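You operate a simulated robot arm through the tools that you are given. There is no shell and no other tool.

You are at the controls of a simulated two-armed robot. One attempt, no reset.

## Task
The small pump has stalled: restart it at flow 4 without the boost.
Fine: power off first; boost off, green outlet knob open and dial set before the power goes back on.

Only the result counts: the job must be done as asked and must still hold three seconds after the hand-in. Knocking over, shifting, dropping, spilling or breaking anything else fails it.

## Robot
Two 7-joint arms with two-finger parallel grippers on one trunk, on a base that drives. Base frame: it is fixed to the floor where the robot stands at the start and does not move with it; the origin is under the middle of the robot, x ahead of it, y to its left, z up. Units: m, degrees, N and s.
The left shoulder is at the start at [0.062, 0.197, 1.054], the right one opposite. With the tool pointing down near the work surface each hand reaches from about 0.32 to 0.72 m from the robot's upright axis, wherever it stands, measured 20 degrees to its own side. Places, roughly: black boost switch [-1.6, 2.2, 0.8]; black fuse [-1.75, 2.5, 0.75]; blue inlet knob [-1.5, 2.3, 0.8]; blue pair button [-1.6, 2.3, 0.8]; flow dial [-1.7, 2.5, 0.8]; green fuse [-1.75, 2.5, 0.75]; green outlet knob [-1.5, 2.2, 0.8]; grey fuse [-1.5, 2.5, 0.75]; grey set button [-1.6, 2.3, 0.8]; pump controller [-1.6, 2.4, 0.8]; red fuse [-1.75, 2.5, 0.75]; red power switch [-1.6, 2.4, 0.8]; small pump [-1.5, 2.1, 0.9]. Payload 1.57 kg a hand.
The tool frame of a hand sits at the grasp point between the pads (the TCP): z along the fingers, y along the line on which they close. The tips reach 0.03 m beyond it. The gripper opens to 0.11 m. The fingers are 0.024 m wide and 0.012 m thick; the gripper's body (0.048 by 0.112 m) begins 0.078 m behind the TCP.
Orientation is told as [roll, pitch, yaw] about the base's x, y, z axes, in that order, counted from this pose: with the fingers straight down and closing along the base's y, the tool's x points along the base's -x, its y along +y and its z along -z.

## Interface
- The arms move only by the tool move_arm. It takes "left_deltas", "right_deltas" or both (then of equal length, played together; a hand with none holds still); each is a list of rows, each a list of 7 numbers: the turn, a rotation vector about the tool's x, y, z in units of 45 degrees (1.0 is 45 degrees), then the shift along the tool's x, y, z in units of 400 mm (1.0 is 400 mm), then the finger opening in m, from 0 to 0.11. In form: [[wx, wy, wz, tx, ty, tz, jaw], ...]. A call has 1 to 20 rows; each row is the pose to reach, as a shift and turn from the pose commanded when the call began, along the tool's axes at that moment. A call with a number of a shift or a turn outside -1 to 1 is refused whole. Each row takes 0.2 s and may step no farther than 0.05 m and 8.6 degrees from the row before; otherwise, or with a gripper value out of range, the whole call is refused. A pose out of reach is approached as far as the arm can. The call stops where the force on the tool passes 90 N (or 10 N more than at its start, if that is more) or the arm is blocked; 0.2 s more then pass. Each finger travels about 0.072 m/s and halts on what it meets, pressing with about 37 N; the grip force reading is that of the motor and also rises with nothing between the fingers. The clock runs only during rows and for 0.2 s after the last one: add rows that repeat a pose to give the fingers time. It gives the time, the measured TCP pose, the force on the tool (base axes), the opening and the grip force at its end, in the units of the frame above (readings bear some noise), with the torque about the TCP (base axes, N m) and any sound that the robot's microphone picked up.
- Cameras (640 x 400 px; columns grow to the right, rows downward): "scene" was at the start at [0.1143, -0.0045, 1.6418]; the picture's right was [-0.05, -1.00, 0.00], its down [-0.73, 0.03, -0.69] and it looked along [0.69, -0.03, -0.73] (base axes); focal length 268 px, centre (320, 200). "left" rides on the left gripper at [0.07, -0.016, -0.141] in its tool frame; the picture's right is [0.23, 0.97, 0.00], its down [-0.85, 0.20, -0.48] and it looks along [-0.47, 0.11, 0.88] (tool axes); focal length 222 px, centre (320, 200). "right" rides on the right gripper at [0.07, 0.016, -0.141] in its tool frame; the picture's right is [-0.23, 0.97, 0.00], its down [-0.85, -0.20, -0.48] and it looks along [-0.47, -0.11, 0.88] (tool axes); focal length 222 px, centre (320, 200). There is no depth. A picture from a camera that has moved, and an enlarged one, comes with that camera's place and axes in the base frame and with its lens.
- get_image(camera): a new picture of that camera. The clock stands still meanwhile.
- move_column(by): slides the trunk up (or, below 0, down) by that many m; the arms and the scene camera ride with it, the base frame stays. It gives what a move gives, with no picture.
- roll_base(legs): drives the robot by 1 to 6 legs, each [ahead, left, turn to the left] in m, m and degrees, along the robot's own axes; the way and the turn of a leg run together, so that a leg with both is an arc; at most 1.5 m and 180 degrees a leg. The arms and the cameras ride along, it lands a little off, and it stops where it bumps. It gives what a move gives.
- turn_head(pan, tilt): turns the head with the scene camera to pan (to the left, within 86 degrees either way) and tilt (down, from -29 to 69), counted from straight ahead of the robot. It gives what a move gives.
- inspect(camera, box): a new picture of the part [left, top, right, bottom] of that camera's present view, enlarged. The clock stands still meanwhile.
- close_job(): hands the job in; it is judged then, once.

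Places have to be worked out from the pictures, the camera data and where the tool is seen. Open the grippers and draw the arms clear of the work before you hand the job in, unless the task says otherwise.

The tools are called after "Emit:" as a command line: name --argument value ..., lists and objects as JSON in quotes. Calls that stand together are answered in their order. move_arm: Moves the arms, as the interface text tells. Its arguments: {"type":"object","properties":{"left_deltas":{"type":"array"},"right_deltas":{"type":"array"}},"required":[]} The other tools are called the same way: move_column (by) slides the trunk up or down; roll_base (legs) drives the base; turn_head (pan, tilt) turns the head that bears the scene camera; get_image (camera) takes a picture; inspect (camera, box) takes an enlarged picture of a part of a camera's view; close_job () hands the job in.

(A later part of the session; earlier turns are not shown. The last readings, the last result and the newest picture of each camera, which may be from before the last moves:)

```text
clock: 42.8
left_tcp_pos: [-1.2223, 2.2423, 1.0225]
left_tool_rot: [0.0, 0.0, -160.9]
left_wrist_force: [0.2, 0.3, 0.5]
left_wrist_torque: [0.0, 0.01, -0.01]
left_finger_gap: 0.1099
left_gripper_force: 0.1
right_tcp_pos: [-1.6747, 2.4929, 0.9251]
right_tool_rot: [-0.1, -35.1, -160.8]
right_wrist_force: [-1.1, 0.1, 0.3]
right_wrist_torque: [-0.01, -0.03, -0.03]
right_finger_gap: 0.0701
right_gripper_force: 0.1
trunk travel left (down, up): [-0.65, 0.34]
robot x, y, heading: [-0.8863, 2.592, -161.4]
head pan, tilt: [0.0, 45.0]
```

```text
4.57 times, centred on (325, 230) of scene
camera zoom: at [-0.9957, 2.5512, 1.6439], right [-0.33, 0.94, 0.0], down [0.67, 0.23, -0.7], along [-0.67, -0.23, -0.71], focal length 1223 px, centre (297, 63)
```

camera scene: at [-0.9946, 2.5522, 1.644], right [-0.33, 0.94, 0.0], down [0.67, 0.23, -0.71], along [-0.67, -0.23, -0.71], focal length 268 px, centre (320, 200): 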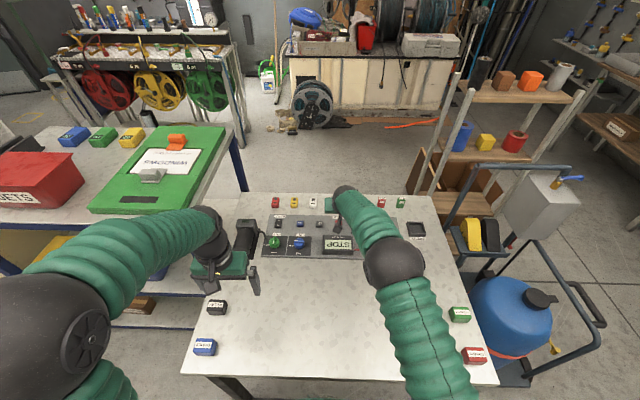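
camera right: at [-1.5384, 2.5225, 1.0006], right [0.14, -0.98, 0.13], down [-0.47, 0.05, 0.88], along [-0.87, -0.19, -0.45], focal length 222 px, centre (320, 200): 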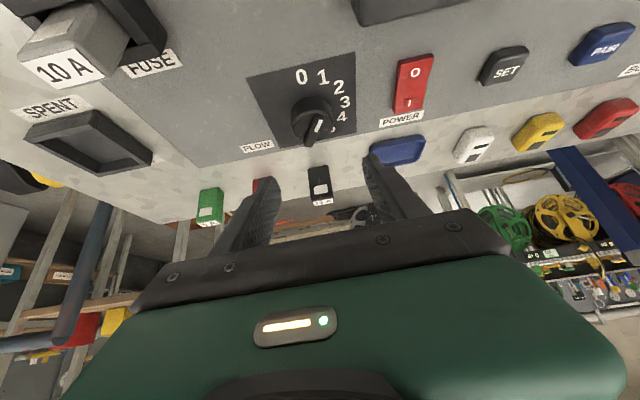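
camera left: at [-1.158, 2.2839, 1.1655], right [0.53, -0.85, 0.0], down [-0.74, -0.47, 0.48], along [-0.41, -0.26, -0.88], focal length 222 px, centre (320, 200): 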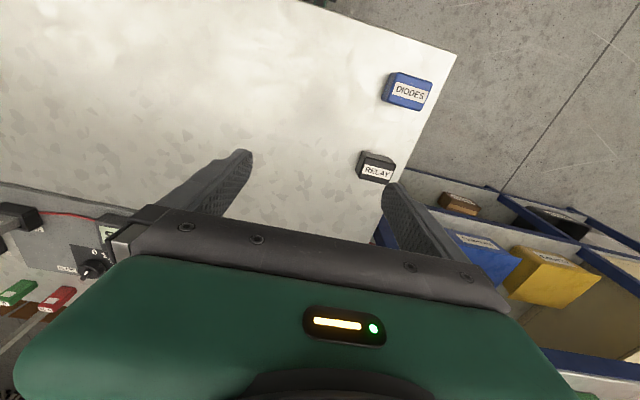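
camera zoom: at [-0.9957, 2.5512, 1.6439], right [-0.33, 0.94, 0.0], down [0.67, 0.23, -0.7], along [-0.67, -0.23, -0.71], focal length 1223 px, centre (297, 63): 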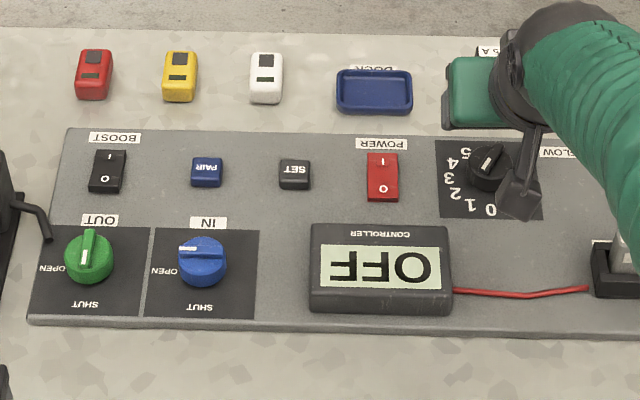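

Power stays OFF. The dial's centre lies about 19 mm ahead of the right TCP and the pointer is on 1; it needs 90° clockwise to reach 4. I yaw the hand -20° about the vertical and lower it 60 mm over the dial with fingers open.

Emit:
move_arm --right_deltas '[[-0.085, 0, -0.121, -0.0024, -0.0038, 0.0017, 0.07], [-0.17, 0, -0.243, -0.0048, -0.0075, 0.0033, 0.07], [-0.255, 0, -0.364, -0.0072, -0.0113, 0.005, 0.07], [-0.255, 0, -0.364, 0.0215, -0.0113, 0.046, 0.07], [-0.255, 0, -0.364, 0.0502, -0.0113, 0.0869, 0.07], [-0.255, 0, -0.364, 0.0789, -0.0113, 0.1279, 0.07]]'

Emit:
get_image --camera "right"

Emit:
inspect --camera "right" --box '[200, 60, 440, 220]'

```text
clock: 44.2
left_tcp_pos: [-1.2226, 2.2442, 1.0223]
left_tool_rot: [0.0, -0.2, -161.0]
left_wrist_force: [-0.4, -0.2, -0.4]
left_wrist_torque: [0.0, -0.02, 0.0]
left_finger_gap: 0.1102
left_gripper_force: 0.1
right_tcp_pos: [-1.6801, 2.4956, 0.8656]
right_tool_rot: [-0.1, -35.2, -140.8]
right_wrist_force: [0.1, -0.8, -0.2]
right_wrist_torque: [0.04, 0.01, 0.01]
right_finger_gap: 0.0701
right_gripper_force: 0.0
trunk travel left (down, up): [-0.65, 0.34]
robot x, y, heading: [-0.8898, 2.5901, -160.8]
head pan, tilt: [0.0, 45.0]
```

```text
taken
camera right: at [-1.563, 2.5704, 0.9409], right [0.47, -0.87, 0.13], down [-0.45, -0.11, 0.88], along [-0.76, -0.47, -0.45], focal length 222 px, centre (320, 200)
```

right: 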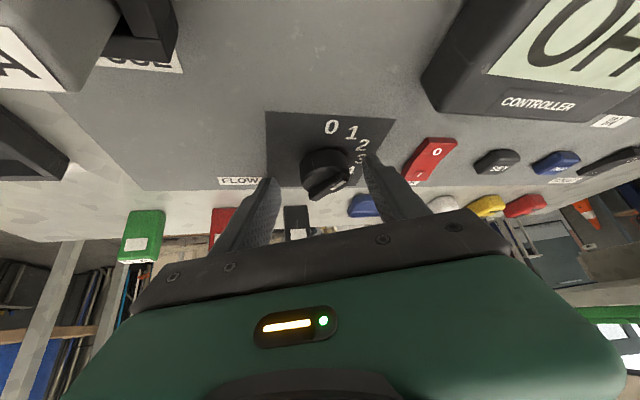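

```text
2.50 times, centred on (320, 140) of right
camera zoom: at [-1.563, 2.5704, 0.9409], right [0.47, -0.87, 0.13], down [-0.45, -0.11, 0.88], along [-0.76, -0.47, -0.45], focal length 555 px, centre (320, 350)
```

zoom: 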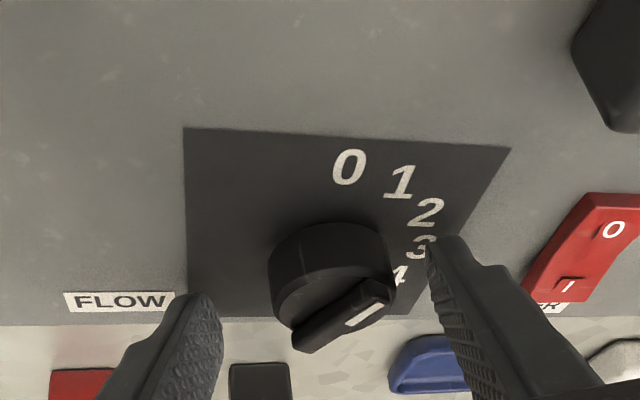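

The fingers straddle the dial centrally. I lower another 10 mm and then close on the dial's round body.

Emit:
move_arm --right_deltas '[[0, 0, 0, 0.0072, 0, 0.0102, 0.07], [0, 0, 0, 0.0144, 0, 0.0205, 0.07], [0, 0, 0, 0.0144, 0, 0.0205, 0.07]]'

Emit:
inspect --camera "right" --box '[200, 60, 440, 220]'

```text
clock: 45.0
left_tcp_pos: [-1.2187, 2.2444, 1.0248]
left_tool_rot: [0.0, -0.3, -160.9]
left_wrist_force: [-0.3, -1.0, 0.5]
left_wrist_torque: [0.02, -0.01, 0.01]
left_finger_gap: 0.11
left_gripper_force: 0.0
right_tcp_pos: [-1.6794, 2.4946, 0.8642]
right_tool_rot: [-0.3, -35.9, -140.9]
right_wrist_force: [-4.8, -1.5, 30.7]
right_wrist_torque: [-1.03, -0.37, -0.02]
right_finger_gap: 0.0684
right_gripper_force: 0.1
trunk travel left (down, up): [-0.65, 0.34]
robot x, y, heading: [-0.8885, 2.594, -161.0]
head pan, tilt: [0.0, 45.0]
```

```text
2.50 times, centred on (320, 140) of right
camera zoom: at [-1.56, 2.57, 0.9371], right [0.47, -0.87, 0.13], down [-0.44, -0.11, 0.89], along [-0.76, -0.47, -0.44], focal length 555 px, centre (320, 350)
```

zoom: 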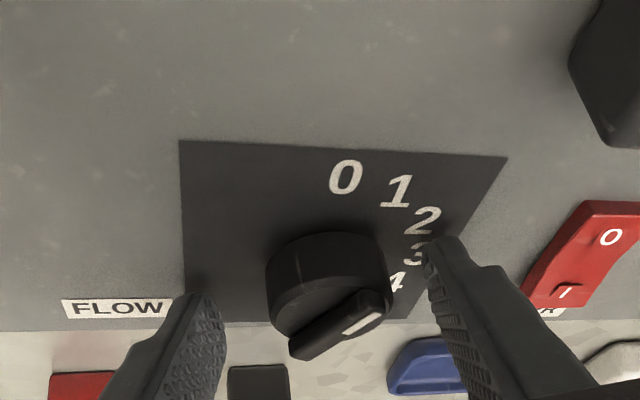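

The near fingertip edge already rests on the panel (z≈0.832), so the dial body spans about 0.832–0.852 with its centre near (-1.682, 2.488). I lift 10 mm off, draw back 10 mm so the pads centre on the dial, then close.

Emit:
move_arm --right_deltas '[[0, 0, 0, -0.0144, 0, -0.0205, 0.07], [0, 0, 0, 0.0071, 0.005, -0.0356, 0.07], [0, 0, 0, 0.0071, 0.005, -0.0356, 0.07]]'

Emit:
inspect --camera "right" --box '[200, 60, 440, 220]'

```text
clock: 45.8
left_tcp_pos: [-1.2214, 2.2443, 1.0232]
left_tool_rot: [0.1, -0.1, -160.8]
left_wrist_force: [0.4, 0.2, 0.2]
left_wrist_torque: [-0.01, -0.01, 0.03]
left_finger_gap: 0.11
left_gripper_force: 0.1
right_tcp_pos: [-1.6668, 2.5034, 0.8641]
right_tool_rot: [0.0, -34.7, -140.8]
right_wrist_force: [0.6, -0.6, 0.3]
right_wrist_torque: [0.0, 0.0, -0.04]
right_finger_gap: 0.0704
right_gripper_force: 0.3
trunk travel left (down, up): [-0.65, 0.34]
robot x, y, heading: [-0.8884, 2.596, -161.0]
head pan, tilt: [0.0, 45.0]
```

```text
2.50 times, centred on (320, 140) of right
camera zoom: at [-1.5501, 2.5777, 0.9398], right [0.47, -0.87, 0.13], down [-0.46, -0.12, 0.88], along [-0.75, -0.47, -0.45], focal length 555 px, centre (320, 350)
```

zoom: 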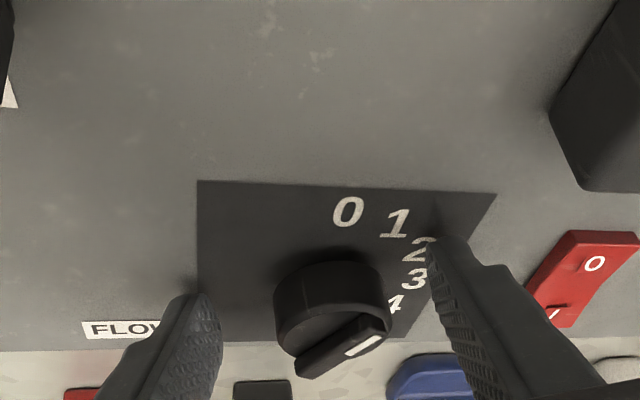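

The pads should cover the dial's widest part a bit better; I advance 6 mm and close onto the dial body.

Emit:
move_arm --right_deltas '[[0, 0, 0, -0.0137, 0, 0.0066, 0.07], [0, 0, 0, -0.0137, 0, 0.0066, 0.05], [0, 0, 0, -0.0137, 0, 0.0066, 0.03], [0, 0, 0, -0.0137, 0, 0.0066, 0.01], [0, 0, 0, -0.0137, 0, 0.0066, 0.01]]'

Emit:
inspect --camera "right" --box '[200, 60, 440, 220]'

```text
clock: 47.0
left_tcp_pos: [-1.2201, 2.2433, 1.0229]
left_tool_rot: [-0.2, -0.2, -160.9]
left_wrist_force: [-0.6, -0.2, 0.4]
left_wrist_torque: [0.0, 0.01, 0.02]
left_finger_gap: 0.1099
left_gripper_force: 0.1
right_tcp_pos: [-1.672, 2.4953, 0.8661]
right_tool_rot: [-0.1, -35.0, -140.9]
right_wrist_force: [8.2, -3.8, -3.4]
right_wrist_torque: [-0.41, 0.02, 0.14]
right_finger_gap: 0.0376
right_gripper_force: 44.2
trunk travel left (down, up): [-0.65, 0.34]
robot x, y, heading: [-0.888, 2.5939, -160.8]
head pan, tilt: [0.0, 45.0]
```

```text
2.50 times, centred on (320, 140) of right
camera zoom: at [-1.5544, 2.5708, 0.942], right [0.47, -0.87, 0.13], down [-0.46, -0.11, 0.88], along [-0.76, -0.47, -0.45], focal length 555 px, centre (320, 350)
```

zoom: 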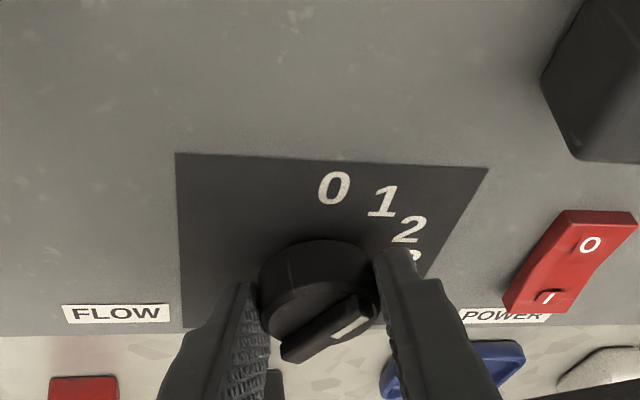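

The dial is gripped (gap 37.6 mm, its diameter). I turn 45° clockwise about the dial's vertical axis.

Emit:
move_arm --right_deltas '[[0.0957, 0, 0.1365, -0.0003, 0.0054, 0.0002, 0.01], [0.1913, 0, 0.273, -0.0012, 0.0108, 0.0008, 0.01], [0.287, 0, 0.4095, -0.0026, 0.0159, 0.0018, 0.01], [0.3827, 0, 0.546, -0.0045, 0.0208, 0.0032, 0.01], [0.4783, 0, 0.6825, -0.007, 0.0253, 0.0049, 0.01], [0.574, 0, 0.819, -0.01, 0.0294, 0.007, 0.01], [0.574, 0, 0.819, -0.01, 0.0294, 0.007, 0.01]]'

Emit:
inspect --camera "right" --box '[200, 60, 440, 220]'

Emit:
inspect --camera "scene" --box '[255, 205, 395, 255]'

```text
clock: 48.6
left_tcp_pos: [-1.2213, 2.2456, 1.0241]
left_tool_rot: [0.1, -0.2, -160.9]
left_wrist_force: [-0.4, -0.4, -0.8]
left_wrist_torque: [-0.01, 0.02, -0.01]
left_finger_gap: 0.1099
left_gripper_force: 0.1
right_tcp_pos: [-1.6695, 2.4863, 0.8668]
right_tool_rot: [0.0, -35.1, 174.0]
right_wrist_force: [7.3, 8.5, -3.7]
right_wrist_torque: [0.86, 0.05, -0.17]
right_finger_gap: 0.0371
right_gripper_force: 42.8
trunk travel left (down, up): [-0.65, 0.34]
robot x, y, heading: [-0.8877, 2.5919, -161.0]
head pan, tilt: [0.0, 45.0]
```

```text
2.50 times, centred on (320, 140) of right
camera zoom: at [-1.5339, 2.4569, 0.9424], right [-0.29, -0.95, 0.13], down [-0.4, 0.24, 0.88], along [-0.87, 0.2, -0.45], focal length 555 px, centre (320, 350)
```

zoom: 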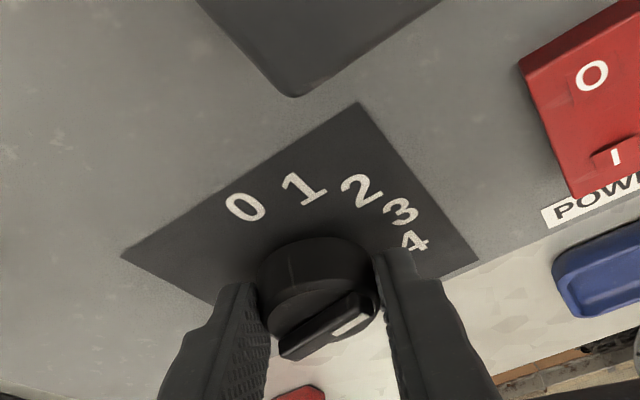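

```text
4.57 times, centred on (325, 230) of scene
camera zoom: at [-0.9946, 2.5552, 1.644], right [-0.33, 0.95, 0.0], down [0.67, 0.23, -0.71], along [-0.67, -0.23, -0.71], focal length 1223 px, centre (297, 63)
```

zoom: 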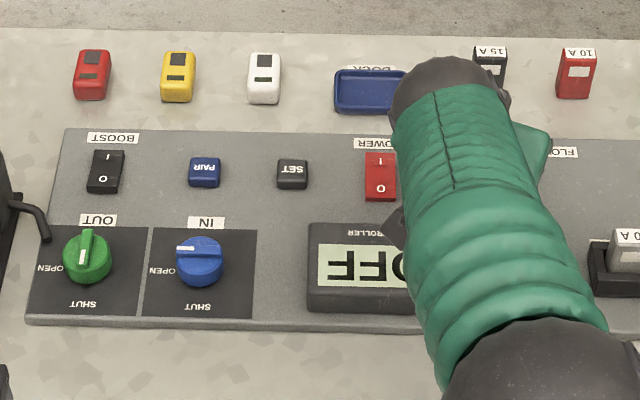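

The dial followed the hand by the full 45° (now about 2.5). I release, swing back 45° around it and regrip.

Emit:
move_arm --right_deltas '[[0, 0, 0, 0, 0, 0, 0.03], [0, 0, 0, 0, 0, 0, 0.05], [0, 0, 0, 0, 0, 0, 0.065], [-0.0957, 0, -0.1365, 0.0007, -0.0042, -0.0005, 0.065], [-0.1913, 0, -0.273, 0.0007, -0.0085, -0.0005, 0.065], [-0.287, 0, -0.4095, 0.0003, -0.0124, -0.0002, 0.065], [-0.3827, 0, -0.546, -0.0007, -0.0161, 0.0005, 0.065], [-0.4783, 0, -0.6825, -0.0022, -0.0195, 0.0016, 0.065], [-0.574, 0, -0.819, -0.0043, -0.0224, 0.003, 0.065], [-0.574, 0, -0.819, -0.0043, -0.0224, 0.003, 0.065]]'

Emit:
inspect --camera "right" --box '[200, 60, 440, 220]'

```text
clock: 50.8
left_tcp_pos: [-1.2219, 2.2448, 1.0232]
left_tool_rot: [-0.1, -0.1, -160.9]
left_wrist_force: [-0.6, 0.8, -0.9]
left_wrist_torque: [0.03, 0.01, -0.01]
left_finger_gap: 0.1101
left_gripper_force: 0.1
right_tcp_pos: [-1.6726, 2.494, 0.8662]
right_tool_rot: [-0.1, -35.3, -140.9]
right_wrist_force: [0.2, -0.1, -0.3]
right_wrist_torque: [0.01, 0.01, 0.0]
right_finger_gap: 0.0652
right_gripper_force: 0.1
trunk travel left (down, up): [-0.65, 0.34]
robot x, y, heading: [-0.8878, 2.5892, -161.1]
head pan, tilt: [0.0, 45.0]
```

```text
2.50 times, centred on (320, 140) of right
camera zoom: at [-1.5542, 2.5691, 0.9416], right [0.47, -0.87, 0.13], down [-0.45, -0.11, 0.88], along [-0.76, -0.48, -0.45], focal length 555 px, centre (320, 350)
```

zoom: 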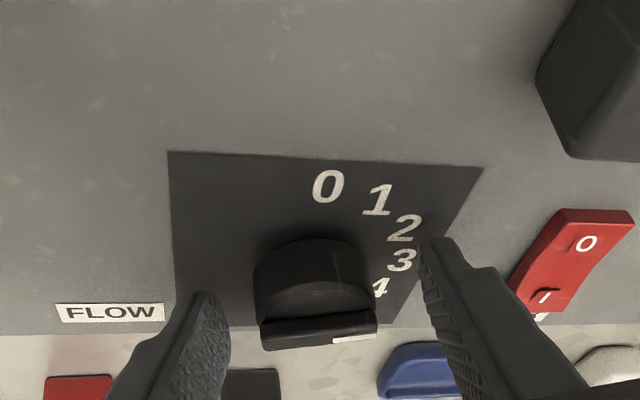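

Emit:
move_arm --right_deltas '[[0, 0, 0, 0, 0, 0, 0.05], [0, 0, 0, 0, 0, 0, 0.03], [0, 0, 0, 0, 0, 0, 0.01], [0, 0, 0, 0, 0, 0, 0.01], [0.0957, 0, 0.1365, -0.0003, 0.0054, 0.0002, 0.01], [0.1913, 0, 0.273, -0.0012, 0.0108, 0.0008, 0.01], [0.287, 0, 0.4095, -0.0026, 0.0159, 0.0018, 0.01], [0.3827, 0, 0.546, -0.0045, 0.0208, 0.0032, 0.01], [0.4783, 0, 0.6825, -0.007, 0.0253, 0.0049, 0.01], [0.574, 0, 0.819, -0.01, 0.0294, 0.007, 0.01], [0.574, 0, 0.819, -0.01, 0.0294, 0.007, 0.01]]'

Emit:
inspect --camera "right" --box '[200, 60, 440, 220]'

```text
clock: 53.2
left_tcp_pos: [-1.2226, 2.2483, 1.025]
left_tool_rot: [0.2, -0.2, -160.9]
left_wrist_force: [0.1, 0.6, -0.4]
left_wrist_torque: [-0.01, 0.0, 0.0]
left_finger_gap: 0.1097
left_gripper_force: 0.1
right_tcp_pos: [-1.6703, 2.4872, 0.8662]
right_tool_rot: [0.2, -35.3, 174.0]
right_wrist_force: [-17.0, 20.8, 9.7]
right_wrist_torque: [0.98, 0.67, -0.18]
right_finger_gap: 0.0372
right_gripper_force: 43.3
trunk travel left (down, up): [-0.65, 0.34]
robot x, y, heading: [-0.8879, 2.5868, -160.8]
head pan, tilt: [0.0, 45.0]
```

```text
2.50 times, centred on (320, 140) of right
camera zoom: at [-1.5343, 2.4568, 0.9417], right [-0.29, -0.95, 0.13], down [-0.4, 0.24, 0.88], along [-0.87, 0.2, -0.45], focal length 555 px, centre (320, 350)
```

zoom: 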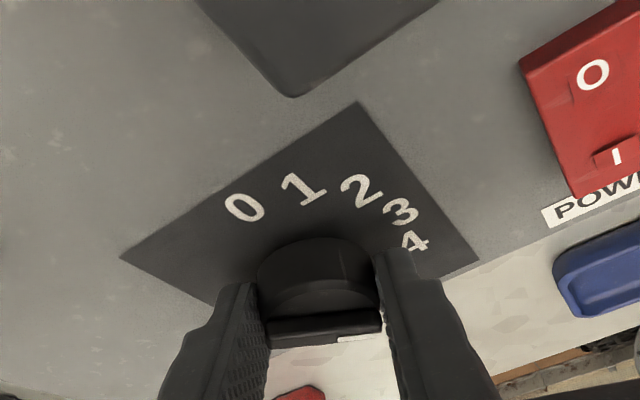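

Turned a second 45°. I release, lift clear and back off to check the pointer.

Emit:
move_arm --right_deltas '[[0, 0, 0, 0, 0, 0, 0.03], [0, 0, 0, 0, 0, 0, 0.05], [0, 0, 0, 0, 0, 0, 0.07], [0, 0, 0, -0.0574, 0, -0.0819, 0.07], [0, 0, 0, -0.1148, 0, -0.1638, 0.07], [-0.09, 0, -0.12, -0.0466, 0, -0.2116, 0.07], [-0.18, 0, -0.24, 0.0216, 0, -0.2594, 0.07], [-0.27, 0, -0.36, 0.0899, 0, -0.3073, 0.07], [-0.32, 0, -0.455, 0.0899, 0, -0.3073, 0.07]]'

Emit:
inspect --camera "scene" --box '[315, 205, 385, 255]'

Emit:
get_image --camera "right"

```text
clock: 55.2
left_tcp_pos: [-1.2223, 2.2455, 1.0217]
left_tool_rot: [0.0, 0.0, -160.8]
left_wrist_force: [-1.2, 0.4, 0.0]
left_wrist_torque: [0.01, 0.0, -0.01]
left_finger_gap: 0.1102
left_gripper_force: 0.1
right_tcp_pos: [-1.5688, 2.4714, 0.9471]
right_tool_rot: [0.1, -35.3, -160.7]
right_wrist_force: [-0.8, 0.0, 0.3]
right_wrist_torque: [0.02, 0.02, 0.03]
right_finger_gap: 0.0701
right_gripper_force: 0.0
trunk travel left (down, up): [-0.65, 0.34]
robot x, y, heading: [-0.887, 2.5941, -160.9]
head pan, tilt: [0.0, 45.0]
```

```text
8.00 times, centred on (350, 230) of scene
camera zoom: at [-0.9959, 2.5534, 1.6439], right [-0.33, 0.94, 0.0], down [0.67, 0.23, -0.7], along [-0.67, -0.23, -0.71], focal length 2141 px, centre (80, -40)
```

zoom: 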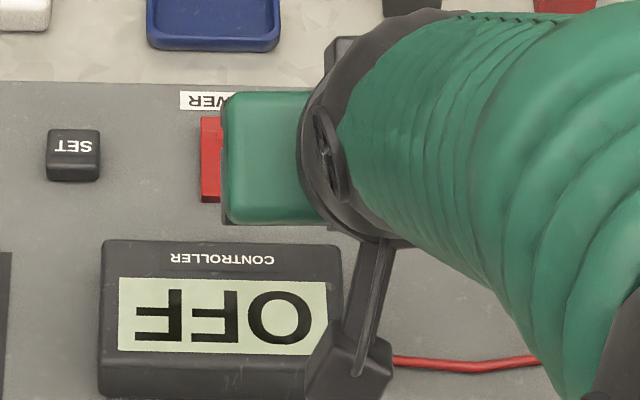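

```text
taken
camera right: at [-1.432, 2.5025, 1.0208], right [0.15, -0.98, 0.13], down [-0.47, 0.05, 0.88], along [-0.87, -0.19, -0.45], focal length 222 px, centre (320, 200)
```

right: 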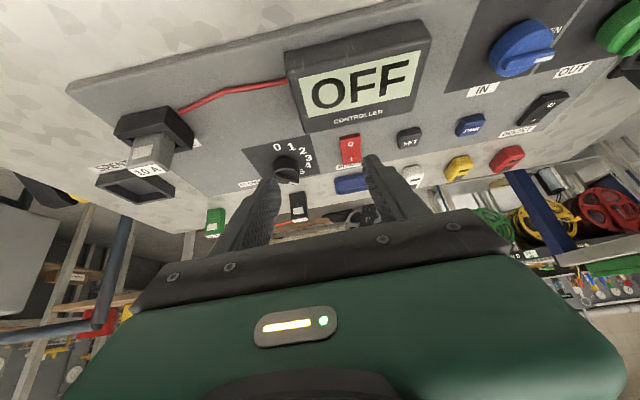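

The arm still hides the dial from the head; I draw it further back and up, then look.

Emit:
move_arm --right_deltas '[[0, 0, 0, 0.06, -0.03, -0.08, 0.07], [0, 0, 0, 0.13, -0.06, -0.16, 0.07], [0, 0, 0, 0.2, -0.09, -0.24, 0.07], [0, 0, 0, 0.27, -0.12, -0.32, 0.07], [0, 0, 0, 0.34, -0.15, -0.39, 0.07]]'

Emit:
inspect --camera "scene" --box '[315, 205, 385, 255]'

Emit:
inspect --camera "scene" --box '[340, 205, 375, 230]'

```text
clock: 56.4
left_tcp_pos: [-1.2194, 2.2455, 1.0245]
left_tool_rot: [0.1, -0.2, -160.9]
left_wrist_force: [0.3, -0.1, 0.7]
left_wrist_torque: [-0.02, 0.02, -0.01]
left_finger_gap: 0.1103
left_gripper_force: 0.2
right_tcp_pos: [-1.3953, 2.5979, 0.9962]
right_tool_rot: [0.0, -35.3, -160.9]
right_wrist_force: [-0.5, -0.4, 0.4]
right_wrist_torque: [-0.03, 0.01, 0.01]
right_finger_gap: 0.07
right_gripper_force: 0.1
trunk travel left (down, up): [-0.65, 0.34]
robot x, y, heading: [-0.8861, 2.59, -160.9]
head pan, tilt: [0.0, 45.0]
```

```text
8.00 times, centred on (350, 230) of scene
camera zoom: at [-0.9914, 2.5545, 1.6442], right [-0.33, 0.94, 0.0], down [0.67, 0.23, -0.71], along [-0.67, -0.23, -0.71], focal length 2141 px, centre (80, -40)
```

zoom: 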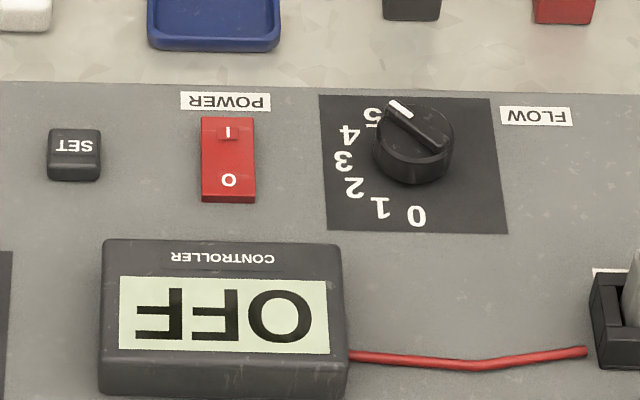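

```text
16.00 times, centred on (358, 218) of scene
camera zoom: at [-0.9914, 2.5545, 1.6442], right [-0.33, 0.94, 0.0], down [0.67, 0.23, -0.71], along [-0.67, -0.23, -0.71], focal length 4282 px, centre (-280, -80)
```

zoom: 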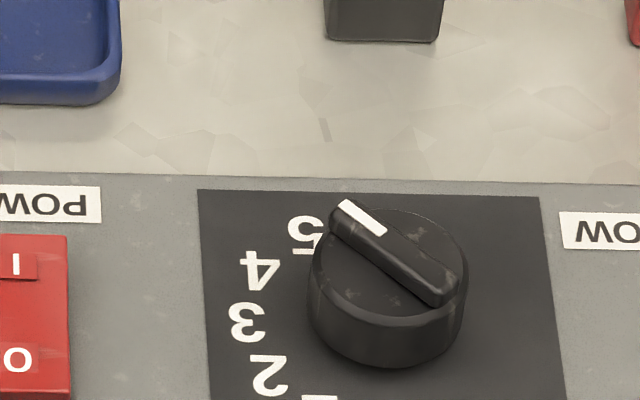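

The pointer has overshot to about 4.5 (≈137°, with 4 at ≈121°), so it must come back ~16°. From the two grips I get the dial axis at (-1.681, 2.488). I return to hover over it at +10° yaw.

Emit:
move_arm --right_deltas '[[0.018, 0, 0.026, -0.0713, 0.0046, 0.0795, 0.07], [0.037, 0, 0.052, -0.1427, 0.0093, 0.159, 0.07], [0.055, 0, 0.078, -0.214, 0.0139, 0.2385, 0.07], [0.073, 0, 0.103, -0.2854, 0.0186, 0.318, 0.07], [0.091, 0, 0.129, -0.3567, 0.0232, 0.3975, 0.07], [0.11, 0, 0.155, -0.4281, 0.0279, 0.477, 0.07], [0.128, 0, 0.181, -0.4994, 0.0325, 0.5565, 0.07], [0.128, 0, 0.181, -0.4994, 0.0325, 0.5565, 0.065]]'

Emit:
inspect --camera "right" --box '[200, 60, 440, 220]'

```text
clock: 58.2
left_tcp_pos: [-1.2203, 2.2441, 1.0234]
left_tool_rot: [0.1, -0.2, -160.9]
left_wrist_force: [0.5, 0.4, 0.0]
left_wrist_torque: [0.04, -0.01, 0.0]
left_finger_gap: 0.11
left_gripper_force: 0.1
right_tcp_pos: [-1.6675, 2.4879, 0.9265]
right_tool_rot: [0.0, -35.2, -170.9]
right_wrist_force: [0.0, -0.2, 0.5]
right_wrist_torque: [-0.04, 0.03, 0.01]
right_finger_gap: 0.065
right_gripper_force: 0.1
trunk travel left (down, up): [-0.65, 0.34]
robot x, y, heading: [-0.8874, 2.5912, -161.0]
head pan, tilt: [0.0, 45.0]
```

```text
2.50 times, centred on (320, 140) of right
camera zoom: at [-1.53, 2.494, 1.0027], right [-0.03, -0.99, 0.13], down [-0.45, 0.13, 0.88], along [-0.89, -0.03, -0.45], focal length 555 px, centre (320, 350)
```

zoom: 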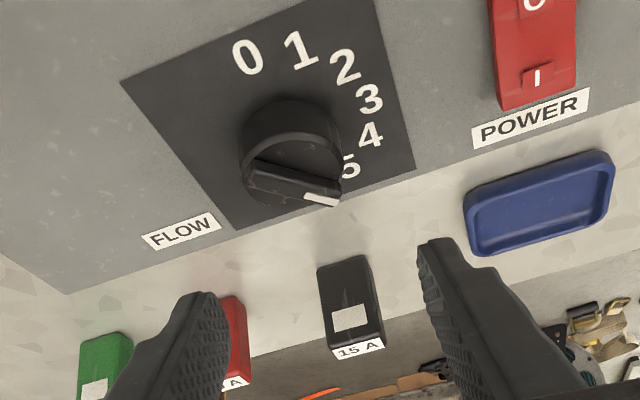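

Emit:
move_arm --right_deltas '[[0, 0, 0, 0.0299, -0.0018, 0.0406, 0.065], [0, 0, 0, 0.0598, -0.0037, 0.0812, 0.065], [0, 0, 0, 0.0897, -0.0055, 0.1218, 0.065], [0, 0, 0, 0.0897, -0.0055, 0.1218, 0.065], [0, 0, 0, 0.0897, -0.0055, 0.1218, 0.05], [0, 0, 0, 0.0897, -0.0055, 0.1218, 0.03], [0, 0, 0, 0.0897, -0.0055, 0.1218, 0.02], [0, 0, 0, 0.0897, -0.0055, 0.1218, 0.02]]'

Emit:
inspect --camera "right" --box '[200, 60, 440, 220]'

```text
clock: 60.0
left_tcp_pos: [-1.2223, 2.246, 1.0258]
left_tool_rot: [0.0, -0.2, -161.0]
left_wrist_force: [-0.4, -0.8, -0.9]
left_wrist_torque: [0.01, -0.01, -0.01]
left_finger_gap: 0.1096
left_gripper_force: 0.1
right_tcp_pos: [-1.6691, 2.4903, 0.8672]
right_tool_rot: [0.1, -35.2, -170.8]
right_wrist_force: [-0.2, 5.9, 1.4]
right_wrist_torque: [0.36, 0.14, -0.05]
right_finger_gap: 0.0375
right_gripper_force: 43.4
trunk travel left (down, up): [-0.65, 0.34]
robot x, y, heading: [-0.8841, 2.5881, -160.9]
head pan, tilt: [0.0, 45.0]
```

```text
2.50 times, centred on (320, 140) of right
camera zoom: at [-1.5304, 2.4965, 0.9426], right [-0.03, -0.99, 0.13], down [-0.45, 0.13, 0.88], along [-0.89, -0.03, -0.45], focal length 555 px, centre (320, 350)
```

zoom: 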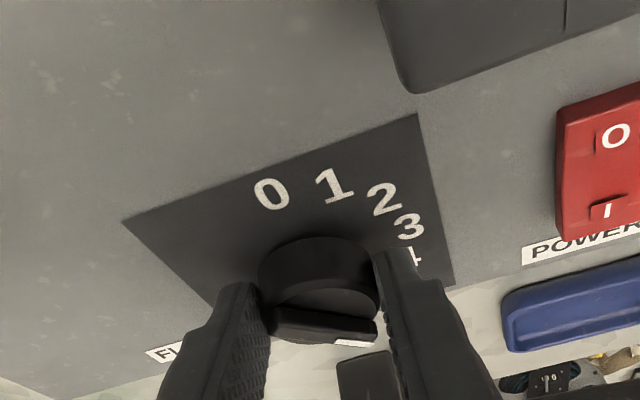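

Emit:
move_arm --right_deltas '[[-0.051, 0, -0.0726, 0, -0.0023, 0, 0.02], [-0.1025, 0, -0.1453, -0.0003, -0.0045, 0.0002, 0.02], [-0.154, 0, -0.218, -0.0006, -0.0068, 0.0004, 0.02], [-0.205, 0, -0.2905, -0.001, -0.009, 0.0007, 0.02], [-0.205, 0, -0.2905, -0.001, -0.009, 0.0007, 0.02]]'

Emit:
inspect --camera "right" --box '[200, 60, 440, 220]'

```text
clock: 61.2
left_tcp_pos: [-1.223, 2.2447, 1.0233]
left_tool_rot: [0.1, -0.2, -161.0]
left_wrist_force: [0.2, 0.0, -0.7]
left_wrist_torque: [0.0, 0.01, 0.0]
left_finger_gap: 0.1102
left_gripper_force: 0.0
right_tcp_pos: [-1.6699, 2.4932, 0.8678]
right_tool_rot: [0.1, -35.3, -155.0]
right_wrist_force: [-3.6, 4.1, -3.4]
right_wrist_torque: [-0.25, 0.54, -0.08]
right_finger_gap: 0.0373
right_gripper_force: 43.5
trunk travel left (down, up): [-0.65, 0.34]
robot x, y, heading: [-0.8851, 2.5899, -160.9]
head pan, tilt: [0.0, 45.0]
```

```text
2.50 times, centred on (320, 140) of right
camera zoom: at [-1.5385, 2.5379, 0.9429], right [0.25, -0.96, 0.13], down [-0.47, 0.0, 0.88], along [-0.85, -0.28, -0.45], focal length 555 px, centre (320, 350)
```

zoom: 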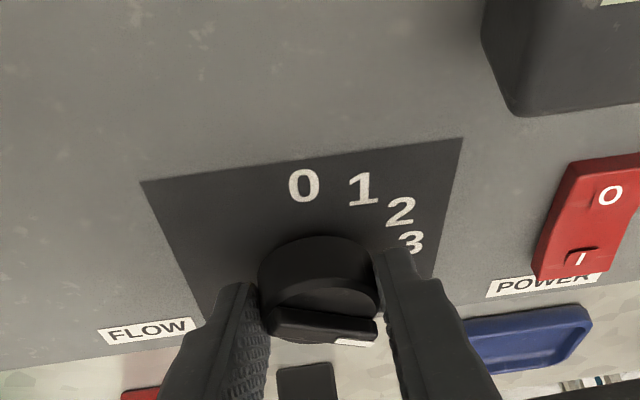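

Forces are small. I release, lift straight up and back off the way I came to check the pointer.

Emit:
move_arm --right_deltas '[[0, 0, 0, 0, 0, 0, 0.04], [0, 0, 0, 0, 0, 0, 0.055], [0, 0, 0, 0, 0, 0, 0.07], [0, 0, 0, -0.0574, 0, -0.0819, 0.07], [0, 0, 0, -0.1148, 0, -0.1638, 0.07], [0, 0, 0, -0.0466, -0.03, -0.2116, 0.07], [0, 0, 0, 0.0216, -0.06, -0.2594, 0.07], [0, 0, 0, 0.0899, -0.09, -0.3073, 0.07], [0, 0, 0, 0.16, -0.12, -0.36, 0.07], [0, 0, 0, 0.24, -0.15, -0.42, 0.07], [0, 0, 0, 0.32, -0.18, -0.48, 0.07]]'

Emit:
inspect --camera "scene" --box '[340, 205, 375, 230]'

Emit:
get_image --camera "scene"

```text
clock: 63.6
left_tcp_pos: [-1.221, 2.2463, 1.0244]
left_tool_rot: [0.1, -0.2, -160.8]
left_wrist_force: [0.3, 0.0, -0.3]
left_wrist_torque: [-0.01, 0.02, 0.0]
left_finger_gap: 0.1099
left_gripper_force: 0.0
right_tcp_pos: [-1.5047, 2.6503, 0.9501]
right_tool_rot: [0.1, -35.3, -154.8]
right_wrist_force: [0.6, 0.2, 0.5]
right_wrist_torque: [-0.02, 0.0, -0.01]
right_finger_gap: 0.0699
right_gripper_force: 0.1
trunk travel left (down, up): [-0.65, 0.34]
robot x, y, heading: [-0.8907, 2.5936, -160.8]
head pan, tilt: [0.0, 45.0]
```

```text
16.00 times, centred on (358, 218) of scene
camera zoom: at [-0.9929, 2.5558, 1.6442], right [-0.33, 0.94, 0.0], down [0.67, 0.23, -0.71], along [-0.67, -0.23, -0.71], focal length 4282 px, centre (-280, -80)
```

zoom: 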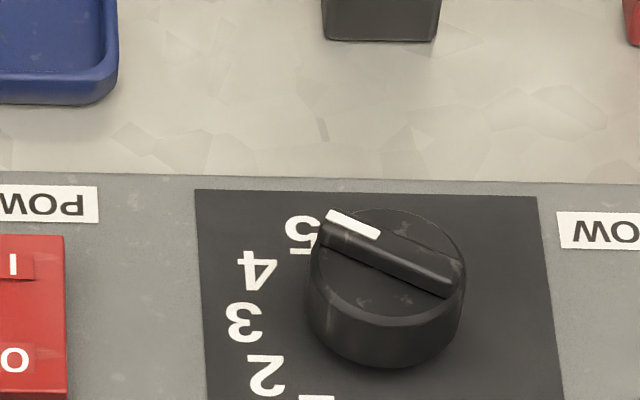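

```text
taken
camera scene: at [-0.9929, 2.5558, 1.6442], right [-0.33, 0.94, 0.0], down [0.67, 0.23, -0.71], along [-0.67, -0.23, -0.71], focal length 268 px, centre (320, 200)
```

scene: 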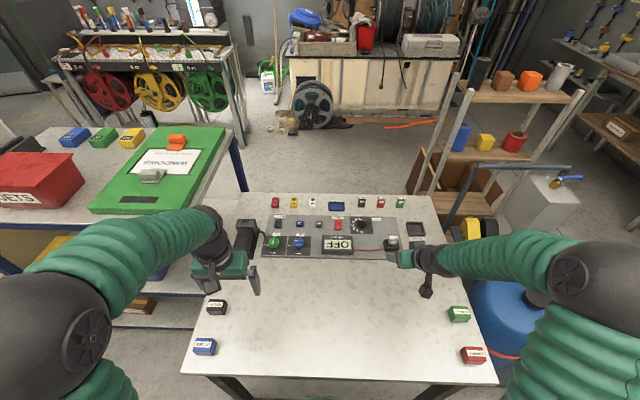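

The pointer now sits at about 4 (≈124° against the numeral's 123°). The right hand is near the fuse holder, so I check the clearance before moving it.

Emit:
inspect --camera "scene" --box '[340, 200, 460, 300]'

Emit:
get_image --camera "right"

```text
4.00 times, centred on (400, 250) of scene
camera zoom: at [-0.9929, 2.5558, 1.6442], right [-0.33, 0.94, 0.0], down [0.67, 0.23, -0.71], along [-0.67, -0.23, -0.71], focal length 1070 px, centre (0, 0)
```

zoom: 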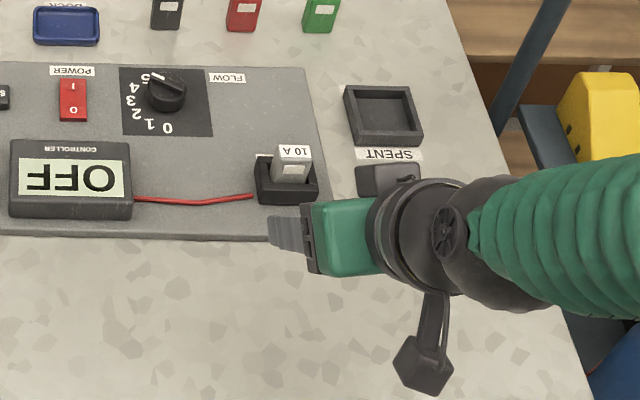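

```text
taken
camera right: at [-1.3721, 2.6953, 1.026], right [0.25, -0.96, 0.13], down [-0.47, 0.0, 0.88], along [-0.85, -0.28, -0.45], focal length 222 px, centre (320, 200)
```

right: 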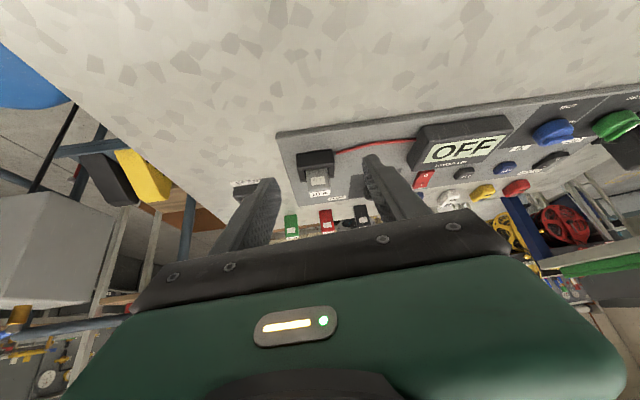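

The fuse holder is untouched. Now the left hand goes, closed and tilted 35°, to hover above the black boost switch's O end (about (-1.552, 2.192)), staying clear of the pump; the right hand rises and draws back.

Emit:
move_arm --left_deltas '[[0, 0, 0, 0, -0.072, 0, 0.08], [0, 0, 0, 0, -0.144, 0, 0.05], [0, -0.111, 0, -0.118, -0.144, 0, 0.02], [0, -0.222, 0, -0.236, -0.144, 0, 0], [0, -0.333, 0, -0.354, -0.144, 0, 0], [0, -0.445, 0, -0.471, -0.144, 0, 0], [0, -0.556, 0, -0.589, -0.144, 0, 0], [0, -0.667, 0, -0.707, -0.144, 0, 0], [0, -0.778, 0, -0.825, -0.144, 0, 0], [0, -0.778, 0, -0.825, -0.144, 0.07, 0], [0, -0.778, 0, -0.825, -0.144, 0.14, 0]]' --right_deltas '[[0, 0, 0, -0.048, 0, -0.068, 0.07], [0, 0, 0, -0.096, 0, -0.136, 0.07], [0, 0, 0, -0.144, 0, -0.204, 0.07], [0, 0, 0, -0.076, 0, -0.252, 0.07], [0, 0, 0, -0.008, 0, -0.3, 0.07], [0, 0, 0, 0.06, 0, -0.348, 0.07], [0, 0, 0, 0.06, 0, -0.348, 0.07], [0, 0, 0, 0.06, 0, -0.348, 0.07], [0, 0, 0, 0.06, 0, -0.348, 0.07], [0, 0, 0, 0.06, 0, -0.348, 0.07], [0, 0, 0, 0.06, 0, -0.348, 0.07]]'

Emit:
get_image --camera "left"

Emit:
get_image --camera "scene"

Emit:
inspect --camera "left" --box '[220, 60, 460, 220]'

```text
clock: 66.0
left_tcp_pos: [-1.5511, 2.1902, 0.9715]
left_tool_rot: [0.0, -35.1, -160.9]
left_wrist_force: [-0.4, 0.6, 0.8]
left_wrist_torque: [0.0, -0.02, -0.01]
left_finger_gap: 0.0
left_gripper_force: 21.1
right_tcp_pos: [-1.4178, 2.6923, 1.0492]
right_tool_rot: [-0.1, -35.3, -154.9]
right_wrist_force: [-0.1, -0.5, -0.6]
right_wrist_torque: [0.01, -0.02, -0.01]
right_finger_gap: 0.07
right_gripper_force: 0.0
trunk travel left (down, up): [-0.65, 0.34]
robot x, y, heading: [-0.8877, 2.5902, -160.9]
head pan, tilt: [0.0, 45.0]
```

```text
taken
camera left: at [-1.4246, 2.2512, 1.0465], right [0.49, -0.86, -0.13], down [-0.33, -0.33, 0.88], along [-0.8, -0.39, -0.45], focal length 222 px, centre (320, 200)
```

left: 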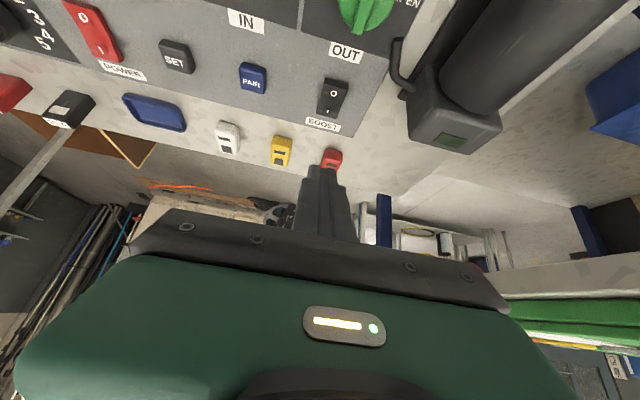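

```text
taken
camera scene: at [-0.9957, 2.5534, 1.644], right [-0.33, 0.94, 0.0], down [0.67, 0.23, -0.71], along [-0.67, -0.23, -0.71], focal length 268 px, centre (320, 200)
```

scene: 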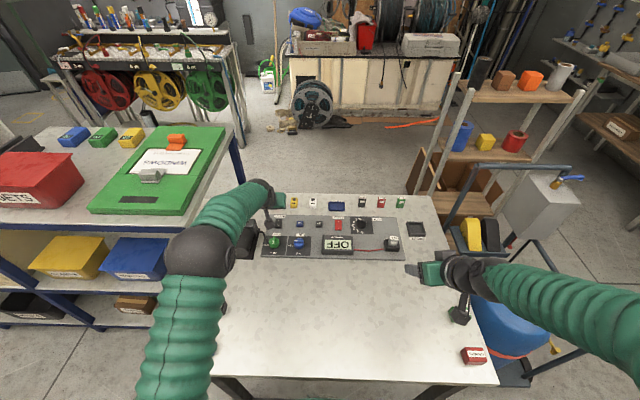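

```text
2.50 times, centred on (340, 140) of left
camera zoom: at [-1.4246, 2.2512, 1.0465], right [0.49, -0.86, -0.13], down [-0.33, -0.33, 0.88], along [-0.8, -0.39, -0.45], focal length 555 px, centre (270, 350)
```

zoom: 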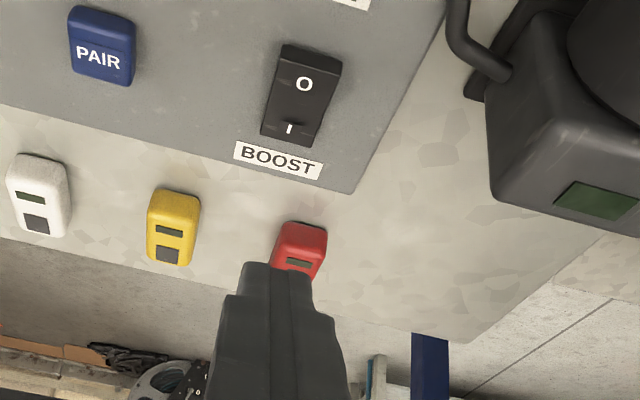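

The boost O end lies exactly where the tip will land if I go straight down (same offset as worked on the power switch). I lower and press.

Emit:
move_arm --left_deltas '[[0, 0, 0, 0.039, 0, 0.0643, 0], [0, 0, 0, 0.0822, 0, 0.1256, 0], [0, 0, 0, 0.1253, 0, 0.187, 0], [0, 0, 0, 0.1325, 0, 0.1972, 0], [0, 0, 0, 0.1397, 0, 0.2074, 0], [0, 0, 0, 0.1468, 0, 0.2176, 0], [0, 0, 0, 0.1526, 0, 0.2258, 0], [0, 0, 0, 0.1583, 0, 0.234, 0], [0, 0, 0, 0.1583, 0, 0.234, 0]]'

Emit:
inspect --camera "left" --box '[220, 60, 460, 220]'

```text
clock: 68.0
left_tcp_pos: [-1.5534, 2.1905, 0.8709]
left_tool_rot: [0.0, -36.5, -160.9]
left_wrist_force: [3.3, -3.7, 48.7]
left_wrist_torque: [-0.27, 0.32, -0.02]
left_finger_gap: 0.0001
left_gripper_force: 21.4
right_tcp_pos: [-1.4106, 2.6949, 1.0525]
right_tool_rot: [0.0, -35.6, -154.9]
right_wrist_force: [0.1, -0.1, -0.3]
right_wrist_torque: [0.0, 0.0, 0.03]
right_finger_gap: 0.0701
right_gripper_force: 0.0
trunk travel left (down, up): [-0.65, 0.34]
robot x, y, heading: [-0.8848, 2.594, -161.1]
head pan, tilt: [0.0, 45.0]
```

```text
2.50 times, centred on (340, 140) of left
camera zoom: at [-1.426, 2.2524, 0.9425], right [0.49, -0.86, -0.13], down [-0.31, -0.32, 0.89], along [-0.81, -0.4, -0.43], focal length 555 px, centre (270, 350)
```

zoom: 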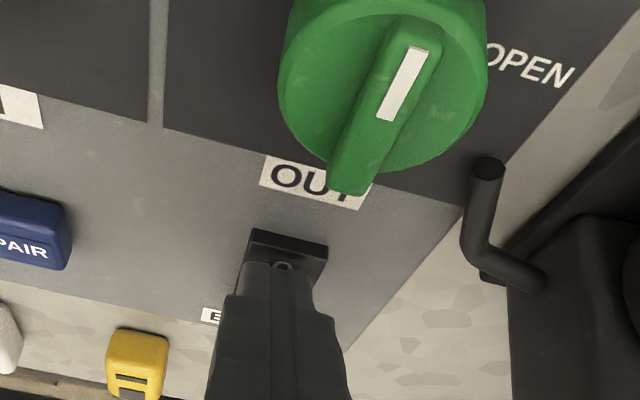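

Pressed with 49 N on the O end; I lift straight up and check whether the rocker flipped.

Emit:
move_arm --left_deltas '[[0, 0, 0, -0.0479, 0, -0.0682, 0], [0, 0, 0, -0.0958, 0, -0.1363, 0], [0, 0, 0, -0.1437, 0, -0.2045, 0], [0, 0, 0, -0.1437, 0, -0.2045, 0]]'

Emit:
inspect --camera "left" --box '[220, 0, 460, 160]'

Emit:
inspect --camera "scene" --box '[235, 205, 325, 265]'

```text
clock: 69.0
left_tcp_pos: [-1.5559, 2.1908, 0.9546]
left_tool_rot: [0.0, -35.0, -160.9]
left_wrist_force: [-0.8, -1.2, 0.6]
left_wrist_torque: [-0.01, -0.05, 0.0]
left_finger_gap: 0.0
left_gripper_force: 21.0
right_tcp_pos: [-1.4194, 2.6909, 1.047]
right_tool_rot: [0.1, -35.1, -154.9]
right_wrist_force: [-0.1, 0.3, -0.5]
right_wrist_torque: [0.03, -0.01, -0.02]
right_finger_gap: 0.0702
right_gripper_force: 0.0
trunk travel left (down, up): [-0.65, 0.34]
robot x, y, heading: [-0.8844, 2.5896, -161.0]
head pan, tilt: [0.0, 45.0]
```

```text
2.50 times, centred on (340, 80) of left
camera zoom: at [-1.4286, 2.2515, 1.0302], right [0.49, -0.86, -0.13], down [-0.34, -0.33, 0.88], along [-0.8, -0.39, -0.45], focal length 555 px, centre (270, 500)
```

zoom: 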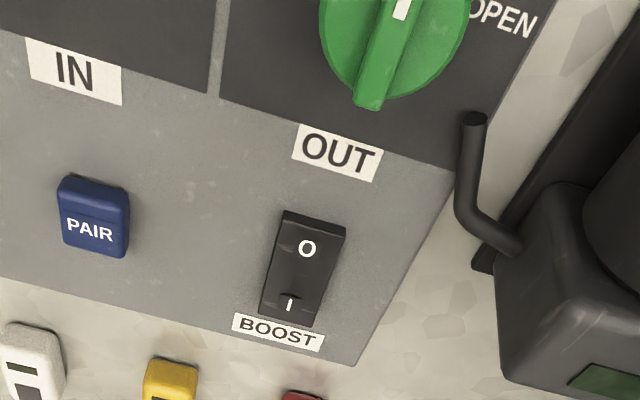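

```text
6.67 times, centred on (280, 235) of scene
camera zoom: at [-0.9975, 2.5529, 1.6437], right [-0.33, 0.94, 0.0], down [0.67, 0.23, -0.7], along [-0.67, -0.23, -0.71], focal length 1784 px, centre (587, -33)
```

zoom: 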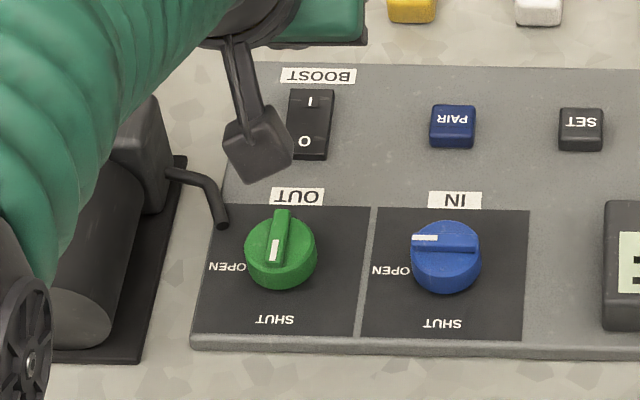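

Emit:
inspect --camera "left" --box '[310, 70, 370, 140]'

Emit:
inspect --camera "right" --box '[400, 60, 640, 220]'

```text
5.71 times, centred on (340, 105) of left
camera zoom: at [-1.4286, 2.2515, 1.0302], right [0.49, -0.86, -0.13], down [-0.34, -0.33, 0.88], along [-0.8, -0.39, -0.45], focal length 1269 px, centre (206, 743)
```

zoom: 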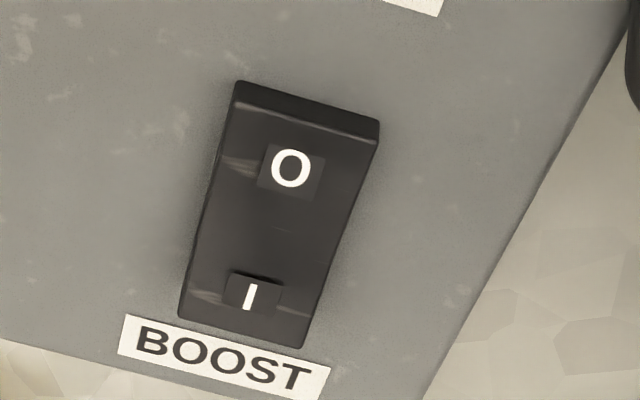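

```text
2.50 times, centred on (520, 140) of right
camera zoom: at [-1.2869, 2.7356, 1.1237], right [0.25, -0.96, 0.13], down [-0.47, 0.0, 0.88], along [-0.85, -0.28, -0.45], focal length 555 px, centre (-180, 350)
```

zoom: 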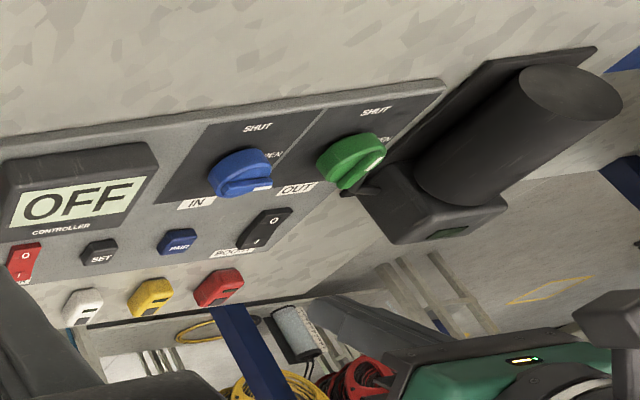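

The rocker has flipped to O (its near end is now down): boost is off. Next the green knob, centre about (-1.486, 2.208); to stay clear of the pump nozzle I'll work with the hand yawed counter-clockwise. I move above it, opening and yawing -40°.

Emit:
move_arm --left_deltas '[[-0.102, 0, -0.1456, 0.032, -0.0026, -0.0225, 0.02], [-0.204, 0, -0.2912, 0.0643, -0.0052, -0.045, 0.04], [-0.306, 0, -0.4368, 0.0964, -0.0078, -0.0676, 0.06], [-0.408, 0, -0.5824, 0.1286, -0.0104, -0.09, 0.065], [-0.51, 0, -0.728, 0.1607, -0.013, -0.1126, 0.065], [-0.51, 0, -0.728, 0.1607, -0.013, -0.1126, 0.065]]'

Emit:
inspect --camera "left" --box '[200, 60, 440, 220]'

Emit:
get_image --camera "left"

```text
clock: 70.6
left_tcp_pos: [-1.4712, 2.1787, 0.9664]
left_tool_rot: [-2.1, -35.4, -115.0]
left_wrist_force: [0.3, 0.0, 0.0]
left_wrist_torque: [0.03, 0.01, 0.04]
left_finger_gap: 0.065
left_gripper_force: 0.1
right_tcp_pos: [-1.4163, 2.6931, 1.0478]
right_tool_rot: [0.1, -35.2, -155.0]
right_wrist_force: [-0.8, -0.1, -1.1]
right_wrist_torque: [0.01, -0.04, 0.01]
right_finger_gap: 0.07
right_gripper_force: 0.0
trunk travel left (down, up): [-0.65, 0.34]
robot x, y, heading: [-0.8851, 2.5903, -160.8]
head pan, tilt: [0.0, 45.0]
stopped in row 6 (left hand): the arm was blocked; the commanded pose is now the measured one
```

```text
2.50 times, centred on (320, 140) of left
camera zoom: at [-1.4212, 2.3088, 1.0431], right [0.95, -0.26, -0.16], down [0.02, -0.48, 0.88], along [-0.31, -0.84, -0.45], focal length 555 px, centre (320, 350)
```

zoom: 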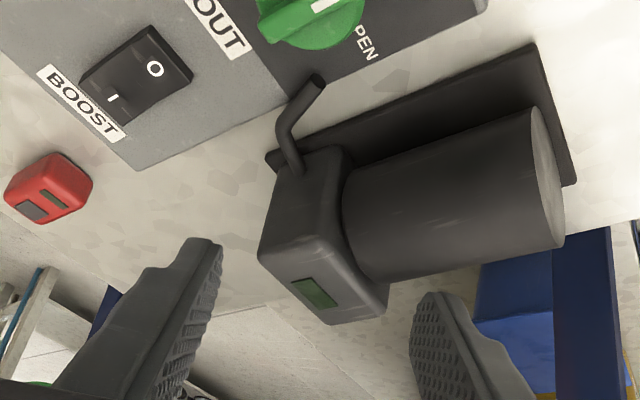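

```text
taken
camera left: at [-1.4212, 2.3088, 1.0431], right [0.95, -0.26, -0.16], down [0.02, -0.48, 0.88], along [-0.31, -0.84, -0.45], focal length 222 px, centre (320, 200)
```

left: 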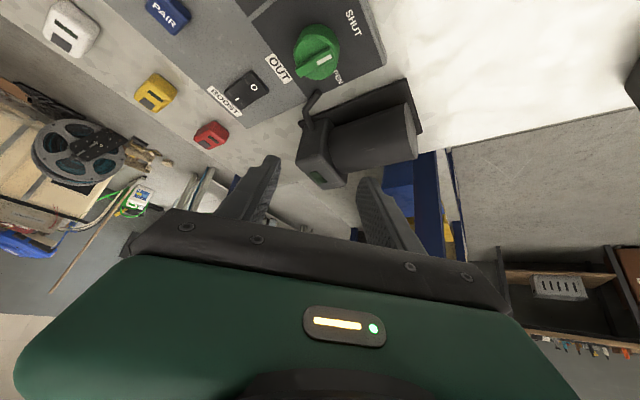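

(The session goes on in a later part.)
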